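You operate a simulated robot arm through the tools that you are given. There is no shell and no other tool. Be economical: measure what you need, move in short steps, check, and stop when the job is done.

Carry out the task below with a simulated robot arm. There is one attempt and no reset: what you move stays moved.

TASK
Put the black foam on the top of the lid table away on the white stand top.
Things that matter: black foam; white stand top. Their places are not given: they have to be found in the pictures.

It is judged by the outcome, as a careful person would: the job done as asked, and still so three seconds after it is handed in. It fails if anything else is knocked over, pushed out of place, dropped, spilled or broken.

THE ROBOT
A 6-joint arm with a two-finger parallel gripper, fixed in place. Base frame: the origin is at the foot of the arm, x ahead of it, y to its left, z up. Lengths are in m, angles in degrees, forces in N, time in s.
With the tool pointing down near the work surface it reaches from about 0.18 to 0.64 m from the base axis. Its first joint turns from -66.0 to 66.0 degrees. Payload 2.7 kg.
Tool frame: the origin (TCP) lies between the finger pads and is the grasp point; the fingertips stand 0.023 m ahead of it; z points along the fingers, y is the line along which they close. The gripper opens to 0.094 m. The fingers are 0.038 m wide and 0.01 m thick; the gripper's body (0.054 by 0.096 m) begins 0.039 m behind the TCP.
Orientation is that of the tool frame in the base frame, as [roll, pitch, yaw] about the fixed x, y, z axes, in that order (R = Rz(yaw) Ry(pitch) Rx(roll)). With the fingers straight down and closing along the base's y, the tool's x points along the base's -x, its y along +y and its z along -z.

THE INTERFACE
- The arm moves only by the tool play_rows. Its argument "deltas" is a list of rows, each an object of numbers (a shift or turn left out is 0, a gripper value left out holds the last): "tx", "ty", "tz": the shift along the tool's x, y, z in m; "spin": the turn about the tool's z in degrees; "grip": the finger opening in m, from 0 to 0.094. In form: [{"tx": .., "ty": .., "tz": .., "spin": .., "grip": ..}, ...]. A call has 1 to 12 rows; each row is the pose to reach, as a shift and turn from the pose commanded when the call began, along the tool's axes at that moment. A row lasts 0.2 s, in which the tool goes at most 0.05 m and 8.6 degrees; a call with a longer step from one row to the next is refused whole, and so is a gripper value outside its range. A pose out of reach is approached as far as the arm can. The call stops where the force on the tool passes 40 N (or 10 N more than at its start, if that is more) or the arm is blocked; 0.2 s more then pass. The fingers move at their own pace (about 0.045 m/s each) and stop on an object; they squeeze with about 30 N. The grip force told is the motor's: it shows also when the fingers shut on nothing. Time passes only in rows, and 0.2 s behind the last, so rows that repeat a pose let the fingers close. It gives the time, the measured TCP pose, the force on the tool (base axes), the opening and the grip force at its end, in the units of the frame above (readings bear some noise), and new pictures: "show" is both (left out), scene, wrist or none.
- Cameras (640 x 400 px; columns grow to the right, rows downward): "scene" is fixed at [0.0686, -0.4336, 1.3908]; the picture's right is [0.81, -0.59, 0.00], its down [-0.41, -0.56, -0.72] and it looks along [0.43, 0.58, -0.69] (base axes); focal length 329 px, centre (320, 200). "wrist" rides on the gripper at [-0.039, 0, -0.044] in the tool frame; the picture's right is [0.00, -1.00, 0.00], its down [0.97, 0.00, -0.24] and it looks along [0.24, 0.00, 0.97] (tool axes); focal length 218 px, centre (320, 200).
- measure_at(camera, pixels): for up to 12 pixels [column, row] of the newest picture of that camera ("zoom" is the newest enlarged one), the place [x, y, z] in the base frame of the surface seen there, good to about 0.002 m. No time passes.
- inspect(camera, box): a new picture of the part [left, top, right, bottom] of that camera's present view, enlarged. No time passes.
- hand_in(): hands the job in; it is judged then, once.

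Work in short steps. Measure before you move; look again where a grasp or a placing could have gone wrong, and mend it. You have 60 turns and 100 pictures in all, the two below and enlarged ones among them. Open the gripper and draw the arm clear of the work before you hand the job in, unless the task says otherwise; then end with one line.

The tools are called after ">>>" by a JSON object that holds its "method" and its "body". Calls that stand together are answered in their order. play_rows: Moves the arm, as the interface text tells. Its arguments: {"type":"object","properties":{"deltas":{"type":"array"},"show":{"type":"string","enum":["both","scene","wrist","none"]}},"required":["deltas"]} The other tools are called the same way: measure_at (camera, pixels) gives the place of the surface under pixels of a picture; inspect (camera, box) takes an enlarged picture of a part of a camera's view; hand_in () hands the job in.

At the start:

```text
time_s: 0.0
eef_pos: [0.4305, -0.0062, 1.0409]
orientation: [179.9, -0.1, 180.0]
ft_force: [-0.9, 0.3, 0.6]
grip_width: 0.0942
finger_force: 0.0
```

scene: 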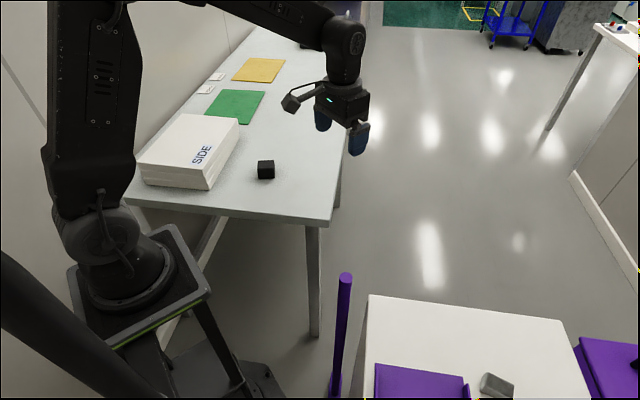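
wrist: 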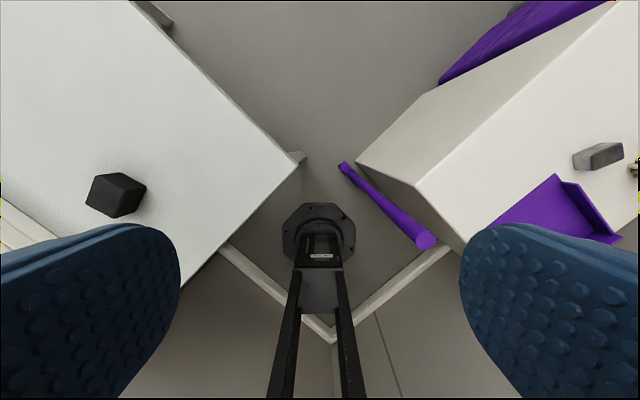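

The left table holds a black block at scene (265,169), and the white stand at lower right has a purple tray and a grey block. I'll enlarge and measure both areas.

>>> {"method": "inspect", "body": {"camera": "scene", "box": [330, 260, 640, 400]}}

>>> {"method": "inspect", "body": {"camera": "scene", "box": [120, 20, 380, 230]}}

>>> {"method": "measure_at", "body": {"camera": "scene", "pixels": [[265, 163], [266, 174], [258, 181], [290, 180], [400, 330], [450, 345], [520, 340], [495, 383], [420, 385], [345, 280], [372, 298], [560, 322]]}}

>>> {"method": "measure_at", "body": {"camera": "wrist", "pixels": [[90, 195], [112, 176], [135, 200], [110, 212], [150, 220], [425, 190], [480, 140], [480, 200], [600, 155], [570, 210], [425, 242], [620, 90]]}}

```text
2.06 times, centred on (485, 330) of scene
```

zoom: 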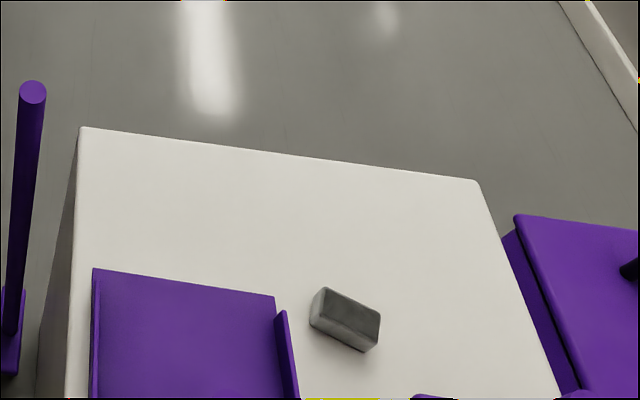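

```text
1.90 times, centred on (250, 125) of scene
```

zoom: 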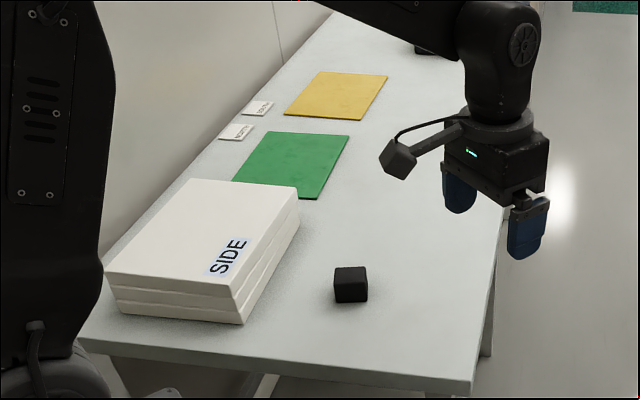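

```text
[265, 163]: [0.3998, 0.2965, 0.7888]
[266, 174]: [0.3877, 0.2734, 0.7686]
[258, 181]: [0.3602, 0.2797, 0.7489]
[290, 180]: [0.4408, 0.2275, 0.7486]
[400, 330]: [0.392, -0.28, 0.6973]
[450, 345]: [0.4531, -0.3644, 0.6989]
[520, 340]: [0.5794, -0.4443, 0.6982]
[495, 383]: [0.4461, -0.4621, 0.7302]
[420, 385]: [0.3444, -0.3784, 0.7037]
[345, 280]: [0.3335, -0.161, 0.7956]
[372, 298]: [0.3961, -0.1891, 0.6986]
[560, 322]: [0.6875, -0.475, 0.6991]
```

```text
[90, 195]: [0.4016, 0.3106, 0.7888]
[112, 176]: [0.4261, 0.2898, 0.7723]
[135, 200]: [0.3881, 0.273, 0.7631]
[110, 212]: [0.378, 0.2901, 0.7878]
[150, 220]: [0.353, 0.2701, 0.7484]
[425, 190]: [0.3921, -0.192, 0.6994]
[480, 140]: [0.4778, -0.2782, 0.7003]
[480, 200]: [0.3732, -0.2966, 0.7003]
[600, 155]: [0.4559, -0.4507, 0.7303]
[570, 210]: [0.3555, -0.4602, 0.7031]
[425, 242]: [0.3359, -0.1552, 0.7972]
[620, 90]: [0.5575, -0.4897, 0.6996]
```

Black cube at (0.40, 0.29), top z≈0.789; white stand top at z≈0.70. There is another dark thing at the far end of the table and I want to see it, and the grey block, more closely.

>>> {"method": "inspect", "body": {"camera": "scene", "box": [270, 10, 350, 60]}}

>>> {"method": "inspect", "body": {"camera": "wrist", "box": [400, 0, 640, 250]}}

>>> {"method": "inspect", "body": {"camera": "wrist", "box": [0, 0, 240, 250]}}

>>> {"method": "measure_at", "body": {"camera": "scene", "pixels": [[306, 45], [315, 45], [300, 42], [600, 350], [635, 365]]}}

```text
8.00 times, centred on (310, 35) of scene
```

zoom: 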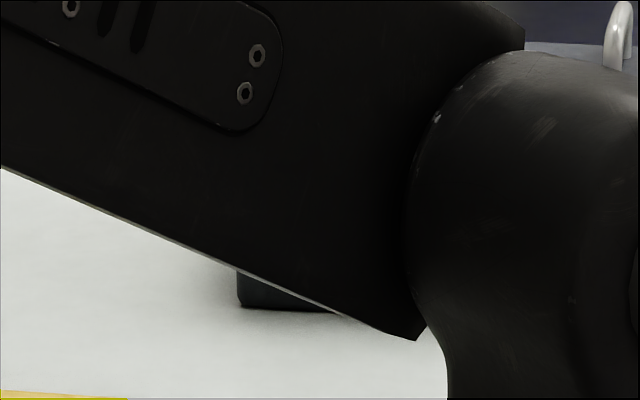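

```text
1.60 times, centred on (520, 125) of wrist
```

zoom: 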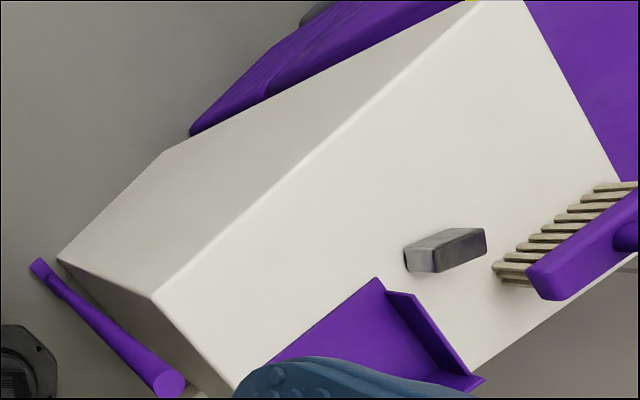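

```text
1.60 times, centred on (120, 125) of wrist
```

zoom: 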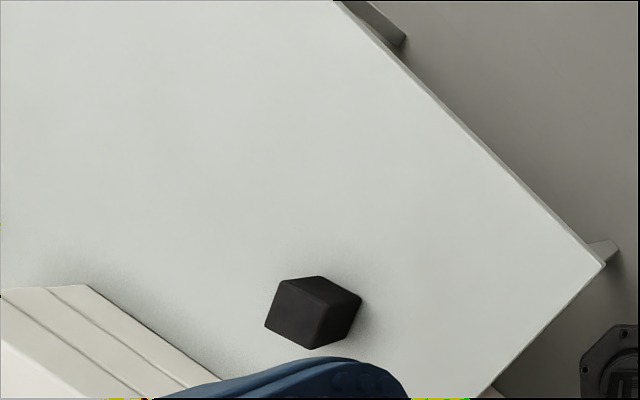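

```text
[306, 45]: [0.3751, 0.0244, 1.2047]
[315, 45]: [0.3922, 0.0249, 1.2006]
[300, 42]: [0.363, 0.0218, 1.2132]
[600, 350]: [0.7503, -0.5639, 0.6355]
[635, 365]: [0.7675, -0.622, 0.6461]
```

The cube is the foam and the clear white area around (0.46, -0.30) is a good spot. I'll move above the cube and look.

>>> {"method": "play_rows", "body": {"deltas": [{"ty": 0.045}, {"ty": 0.09, "tx": 0.005}, {"ty": 0.135, "tx": 0.01}, {"ty": 0.18, "tx": 0.015}, {"ty": 0.225, "tx": 0.02}, {"ty": 0.265, "tx": 0.025}, {"ty": 0.297, "tx": 0.03}, {"ty": 0.297, "tx": 0.03, "tz": 0.04}, {"ty": 0.297, "tx": 0.03, "tz": 0.08}, {"ty": 0.297, "tx": 0.03, "tz": 0.1}]}}

```text
time_s: 2.2
eef_pos: [0.3993, 0.2927, 0.9385]
orientation: [-180.0, 0.0, -180.0]
ft_force: [0.1, -0.3, 0.2]
grip_width: 0.0938
finger_force: 0.2
```

scene: 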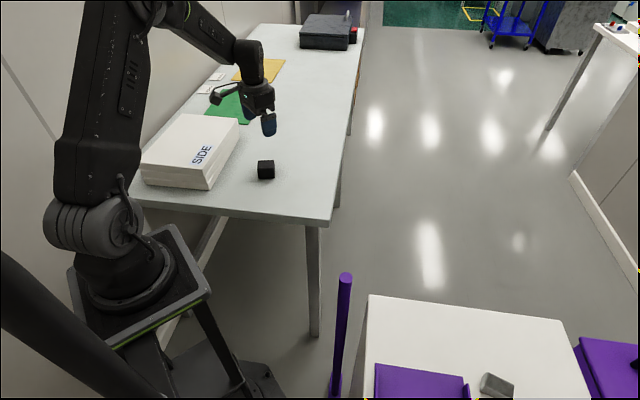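
wrist: 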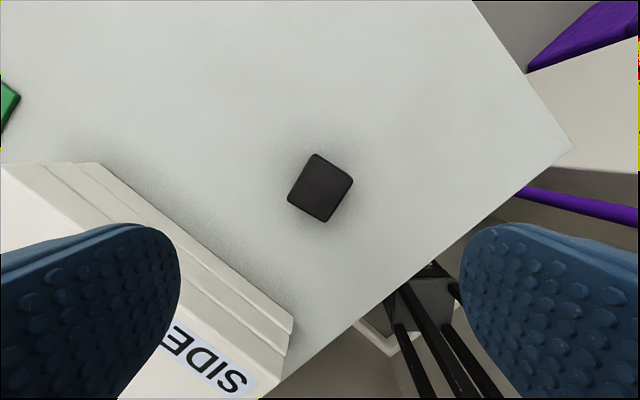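

The foam is at wrist (320,188), rotated; measure its corners and the box stack edge.

>>> {"method": "measure_at", "body": {"camera": "wrist", "pixels": [[317, 160], [348, 182], [324, 217], [292, 194], [320, 188], [270, 315], [200, 225], [292, 318], [130, 190]]}}

>>> {"method": "inspect", "body": {"camera": "wrist", "box": [260, 130, 380, 250]}}

```text
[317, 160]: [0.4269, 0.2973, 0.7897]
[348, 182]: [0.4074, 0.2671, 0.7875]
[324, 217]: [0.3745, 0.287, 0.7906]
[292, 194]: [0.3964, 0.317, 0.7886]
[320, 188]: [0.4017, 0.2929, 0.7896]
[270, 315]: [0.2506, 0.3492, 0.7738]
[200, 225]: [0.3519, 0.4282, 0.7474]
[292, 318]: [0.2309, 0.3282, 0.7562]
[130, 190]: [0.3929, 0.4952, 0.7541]
```

```text
3.33 times, centred on (320, 190) of wrist
```

zoom: 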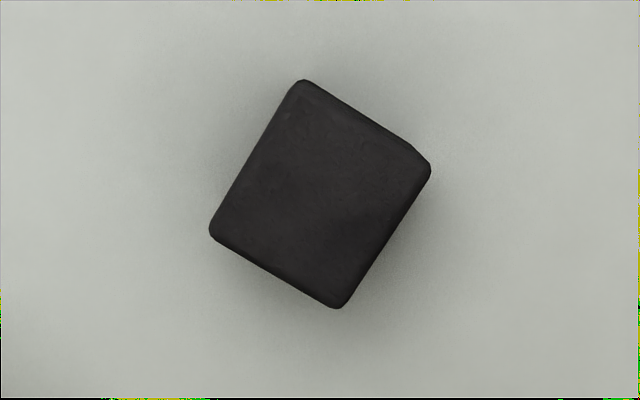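

Its sides run at 57° and 147°, so spin +33° lines the fingers up. I rotate, then descend to TCP z≈0.778 with the gripper open.

>>> {"method": "play_rows", "body": {"deltas": [{"tx": -0.002, "spin": 8, "grip": 0.094}, {"tx": -0.002, "spin": 16}, {"tx": -0.002, "spin": 24}, {"tx": -0.002, "spin": 32}, {"tx": -0.002, "spin": 33, "tz": 0.03}, {"tx": -0.002, "spin": 33, "tz": 0.06}, {"tx": -0.002, "spin": 33, "tz": 0.09}, {"tx": -0.002, "spin": 33, "tz": 0.12}, {"tx": -0.002, "spin": 33, "tz": 0.14}, {"tx": -0.002, "spin": 33, "tz": 0.152}, {"tx": -0.002, "spin": 33, "tz": 0.16}]}}

```text
time_s: 4.6
eef_pos: [0.4035, 0.2919, 0.7798]
orientation: [-180.0, 0.0, 147.0]
ft_force: [0.0, 0.4, 0.2]
grip_width: 0.0941
finger_force: 0.0
```

scene: 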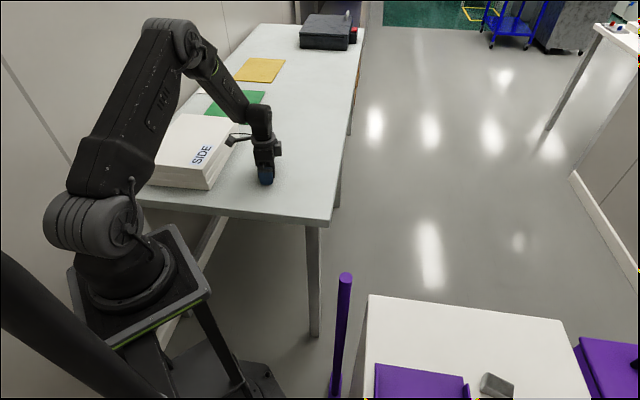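
wrist: 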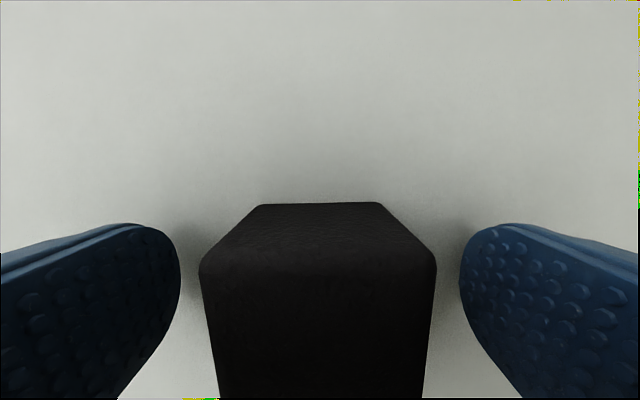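

The foam is centred and square between the fingers. Closing, then lifting.

>>> {"method": "play_rows", "body": {"deltas": [{"grip": 0.02}, {"grip": 0.02}, {"grip": 0.02}, {"grip": 0.02}, {"grip": 0.02}, {"tz": -0.02}, {"tz": -0.06}, {"tz": -0.1}, {"tz": -0.14}]}}

```text
time_s: 6.6
eef_pos: [0.4023, 0.291, 0.9214]
orientation: [180.0, 0.0, 147.0]
ft_force: [0.7, 0.0, -0.7]
grip_width: 0.0436
finger_force: 30.3
```

scene: 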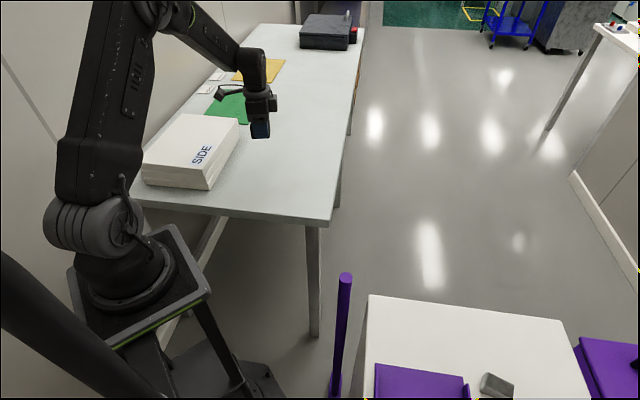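
wrist: 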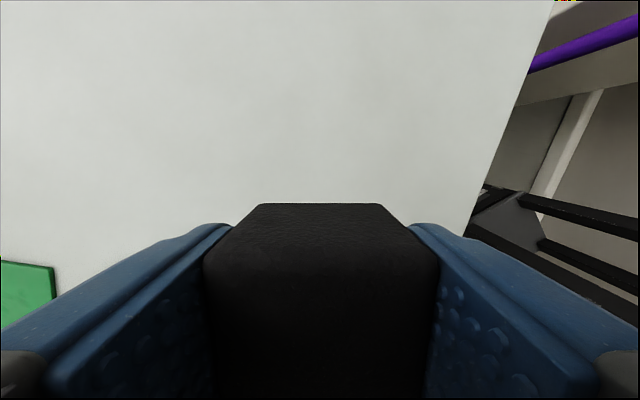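

Foam held (0.0436 m). Check the free space on the stand before going there.

>>> {"method": "measure_at", "body": {"camera": "scene", "pixels": [[378, 366], [460, 379], [467, 386], [420, 310], [450, 306], [470, 330], [500, 340], [490, 374], [514, 382], [481, 385], [478, 340]]}}

>>> {"method": "play_rows", "body": {"deltas": [{"tx": -0.029, "ty": -0.037}, {"tx": -0.058, "ty": -0.074}, {"tx": -0.087, "ty": -0.111}, {"tx": -0.116, "ty": -0.148}, {"tx": -0.145, "ty": -0.185}, {"tx": -0.174, "ty": -0.222}, {"tx": -0.203, "ty": -0.259}, {"tx": -0.232, "ty": -0.296}, {"tx": -0.26, "ty": -0.333}, {"tx": -0.288, "ty": -0.37}, {"tx": -0.31, "ty": -0.395}, {"tx": -0.32, "ty": -0.405}]}}

```text
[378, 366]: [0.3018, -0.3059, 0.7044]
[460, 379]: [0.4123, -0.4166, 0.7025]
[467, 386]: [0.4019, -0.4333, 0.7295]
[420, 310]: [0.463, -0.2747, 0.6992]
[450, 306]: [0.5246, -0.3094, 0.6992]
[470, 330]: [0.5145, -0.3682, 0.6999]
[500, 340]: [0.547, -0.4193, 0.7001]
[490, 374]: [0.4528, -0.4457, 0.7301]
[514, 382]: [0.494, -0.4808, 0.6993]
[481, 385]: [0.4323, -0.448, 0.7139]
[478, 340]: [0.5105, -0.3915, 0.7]
```

```text
time_s: 9.2
eef_pos: [0.4492, -0.2238, 0.9227]
orientation: [-180.0, -0.1, 147.1]
ft_force: [-1.0, 1.2, 0.0]
grip_width: 0.0436
finger_force: 30.0
```

scene: 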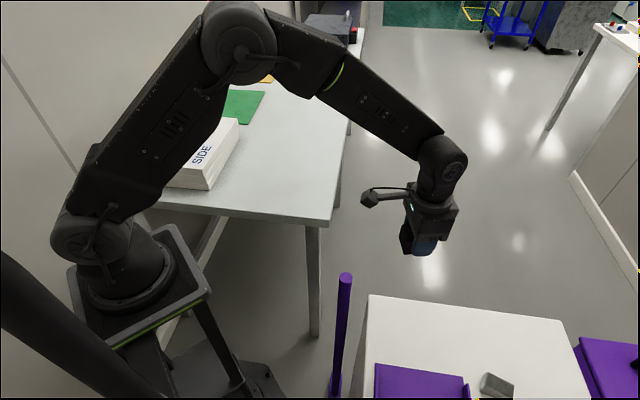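
wrist: 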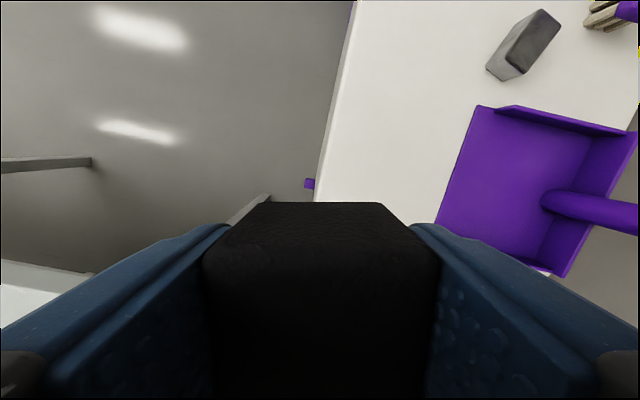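

The white strip between the stand edge (x+y≈0.21) and the pan (x+y≈0) is clear; target (0.445, -0.338). Move over it and descend partway.

>>> {"method": "play_rows", "body": {"deltas": [{"tx": -0.02, "ty": -0.033}, {"tx": -0.04, "ty": -0.066}, {"tx": -0.059, "ty": -0.098}, {"tx": -0.059, "ty": -0.098, "tz": 0.04}, {"tx": -0.059, "ty": -0.098, "tz": 0.08}, {"tx": -0.059, "ty": -0.098, "tz": 0.12}, {"tx": -0.059, "ty": -0.098, "tz": 0.15}, {"tx": -0.059, "ty": -0.098, "tz": 0.15}]}}

```text
time_s: 11.0
eef_pos: [0.4483, -0.3377, 0.7725]
orientation: [179.9, 0.2, 147.0]
ft_force: [-0.5, 0.8, -0.7]
grip_width: 0.0436
finger_force: 30.4
```

scene: 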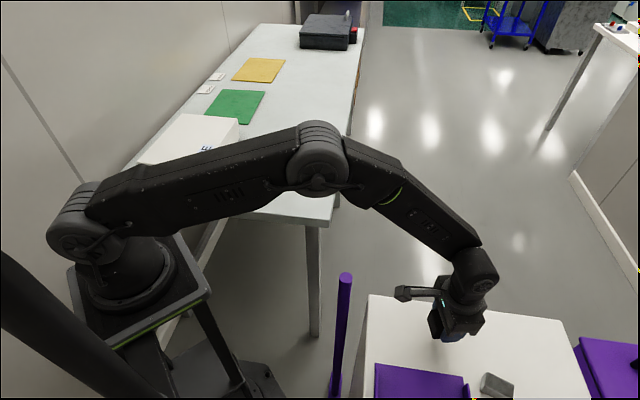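
wrist: 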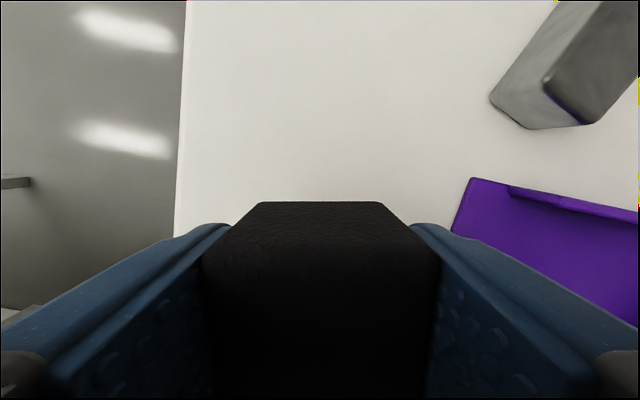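

Clear all round. Lower the last 0.041 m gently, still holding.

>>> {"method": "play_rows", "body": {"deltas": [{"tz": 0.015}, {"tz": 0.027}, {"tz": 0.035}, {"tz": 0.039}, {"tz": 0.041}, {"tz": 0.041}], "show": "wrist"}}

```text
time_s: 12.4
eef_pos: [0.4461, -0.3377, 0.73]
orientation: [180.0, 0.0, 147.0]
ft_force: [-1.0, 1.4, 2.5]
grip_width: 0.0435
finger_force: 29.8
```

wrist: 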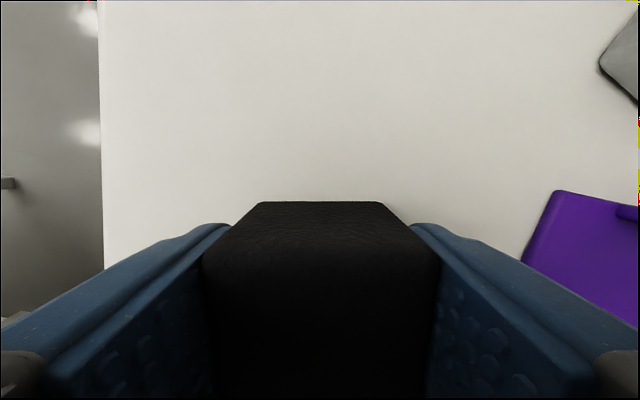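

Light contact (2.5 N up), z 0.730: the foam is on the surface. Open to 0.08 and lift straight up.

>>> {"method": "play_rows", "body": {"deltas": [{"grip": 0.08}, {"grip": 0.08}, {"grip": 0.08}, {"grip": 0.08}, {"grip": 0.08, "tz": -0.03}, {"grip": 0.08, "tz": -0.07}, {"tz": -0.12}, {"tz": -0.17}, {"tz": -0.22}]}}

```text
time_s: 14.4
eef_pos: [0.446, -0.3374, 0.9479]
orientation: [180.0, 0.0, 146.9]
ft_force: [-0.7, 0.5, -0.7]
grip_width: 0.08
finger_force: 0.1
```

scene: 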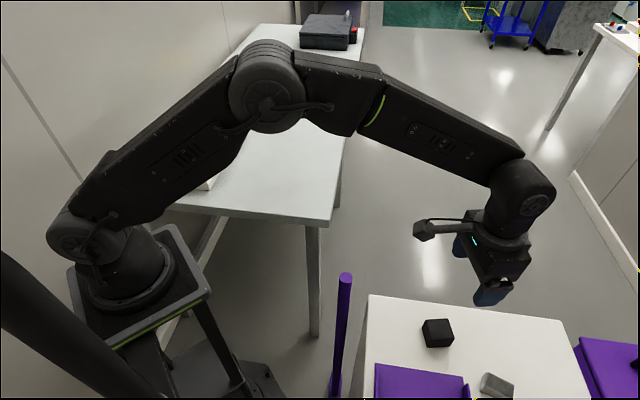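
wrist: 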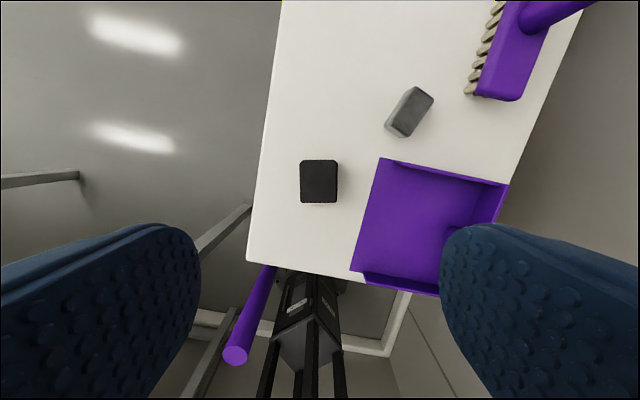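

The foam rests flat on the white top, with the grey block and pan undisturbed. Draw the arm clear.

>>> {"method": "play_rows", "body": {"deltas": [{"tz": -0.04}, {"tz": -0.05, "tx": 0.02, "ty": 0.03}, {"tz": -0.05, "tx": 0.04, "ty": 0.063}, {"tz": -0.05, "tx": 0.06, "ty": 0.095}, {"tz": -0.05, "tx": 0.08, "ty": 0.127}, {"tz": -0.05, "tx": 0.1, "ty": 0.16}, {"tz": -0.05, "tx": 0.12, "ty": 0.19}, {"tz": -0.05, "tx": 0.13, "ty": 0.2}], "show": "scene"}}

```text
time_s: 16.2
eef_pos: [0.4477, -0.098, 1.0005]
orientation: [179.9, 0.0, 146.9]
ft_force: [0.4, 0.1, 0.1]
grip_width: 0.08
finger_force: 0.0
```

scene: 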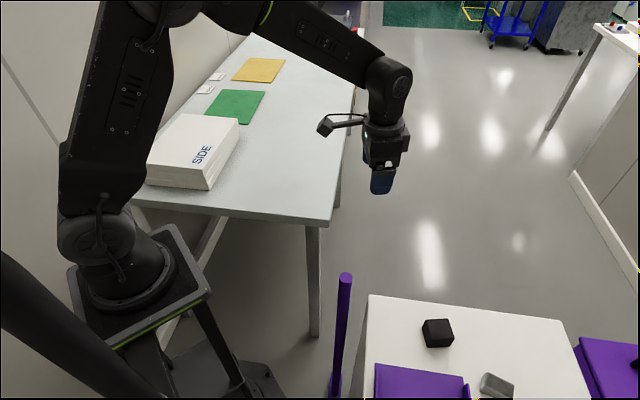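

The foam sits at scene (437,333), everything else is in place, and the arm is clear. Handing in.

>>> {"method": "hand_in", "body": {}}

```text
The job is handed in.
```

The black foam is now resting flat on the white stand top, nothing else was moved, and the arm is clear with the gripper open.
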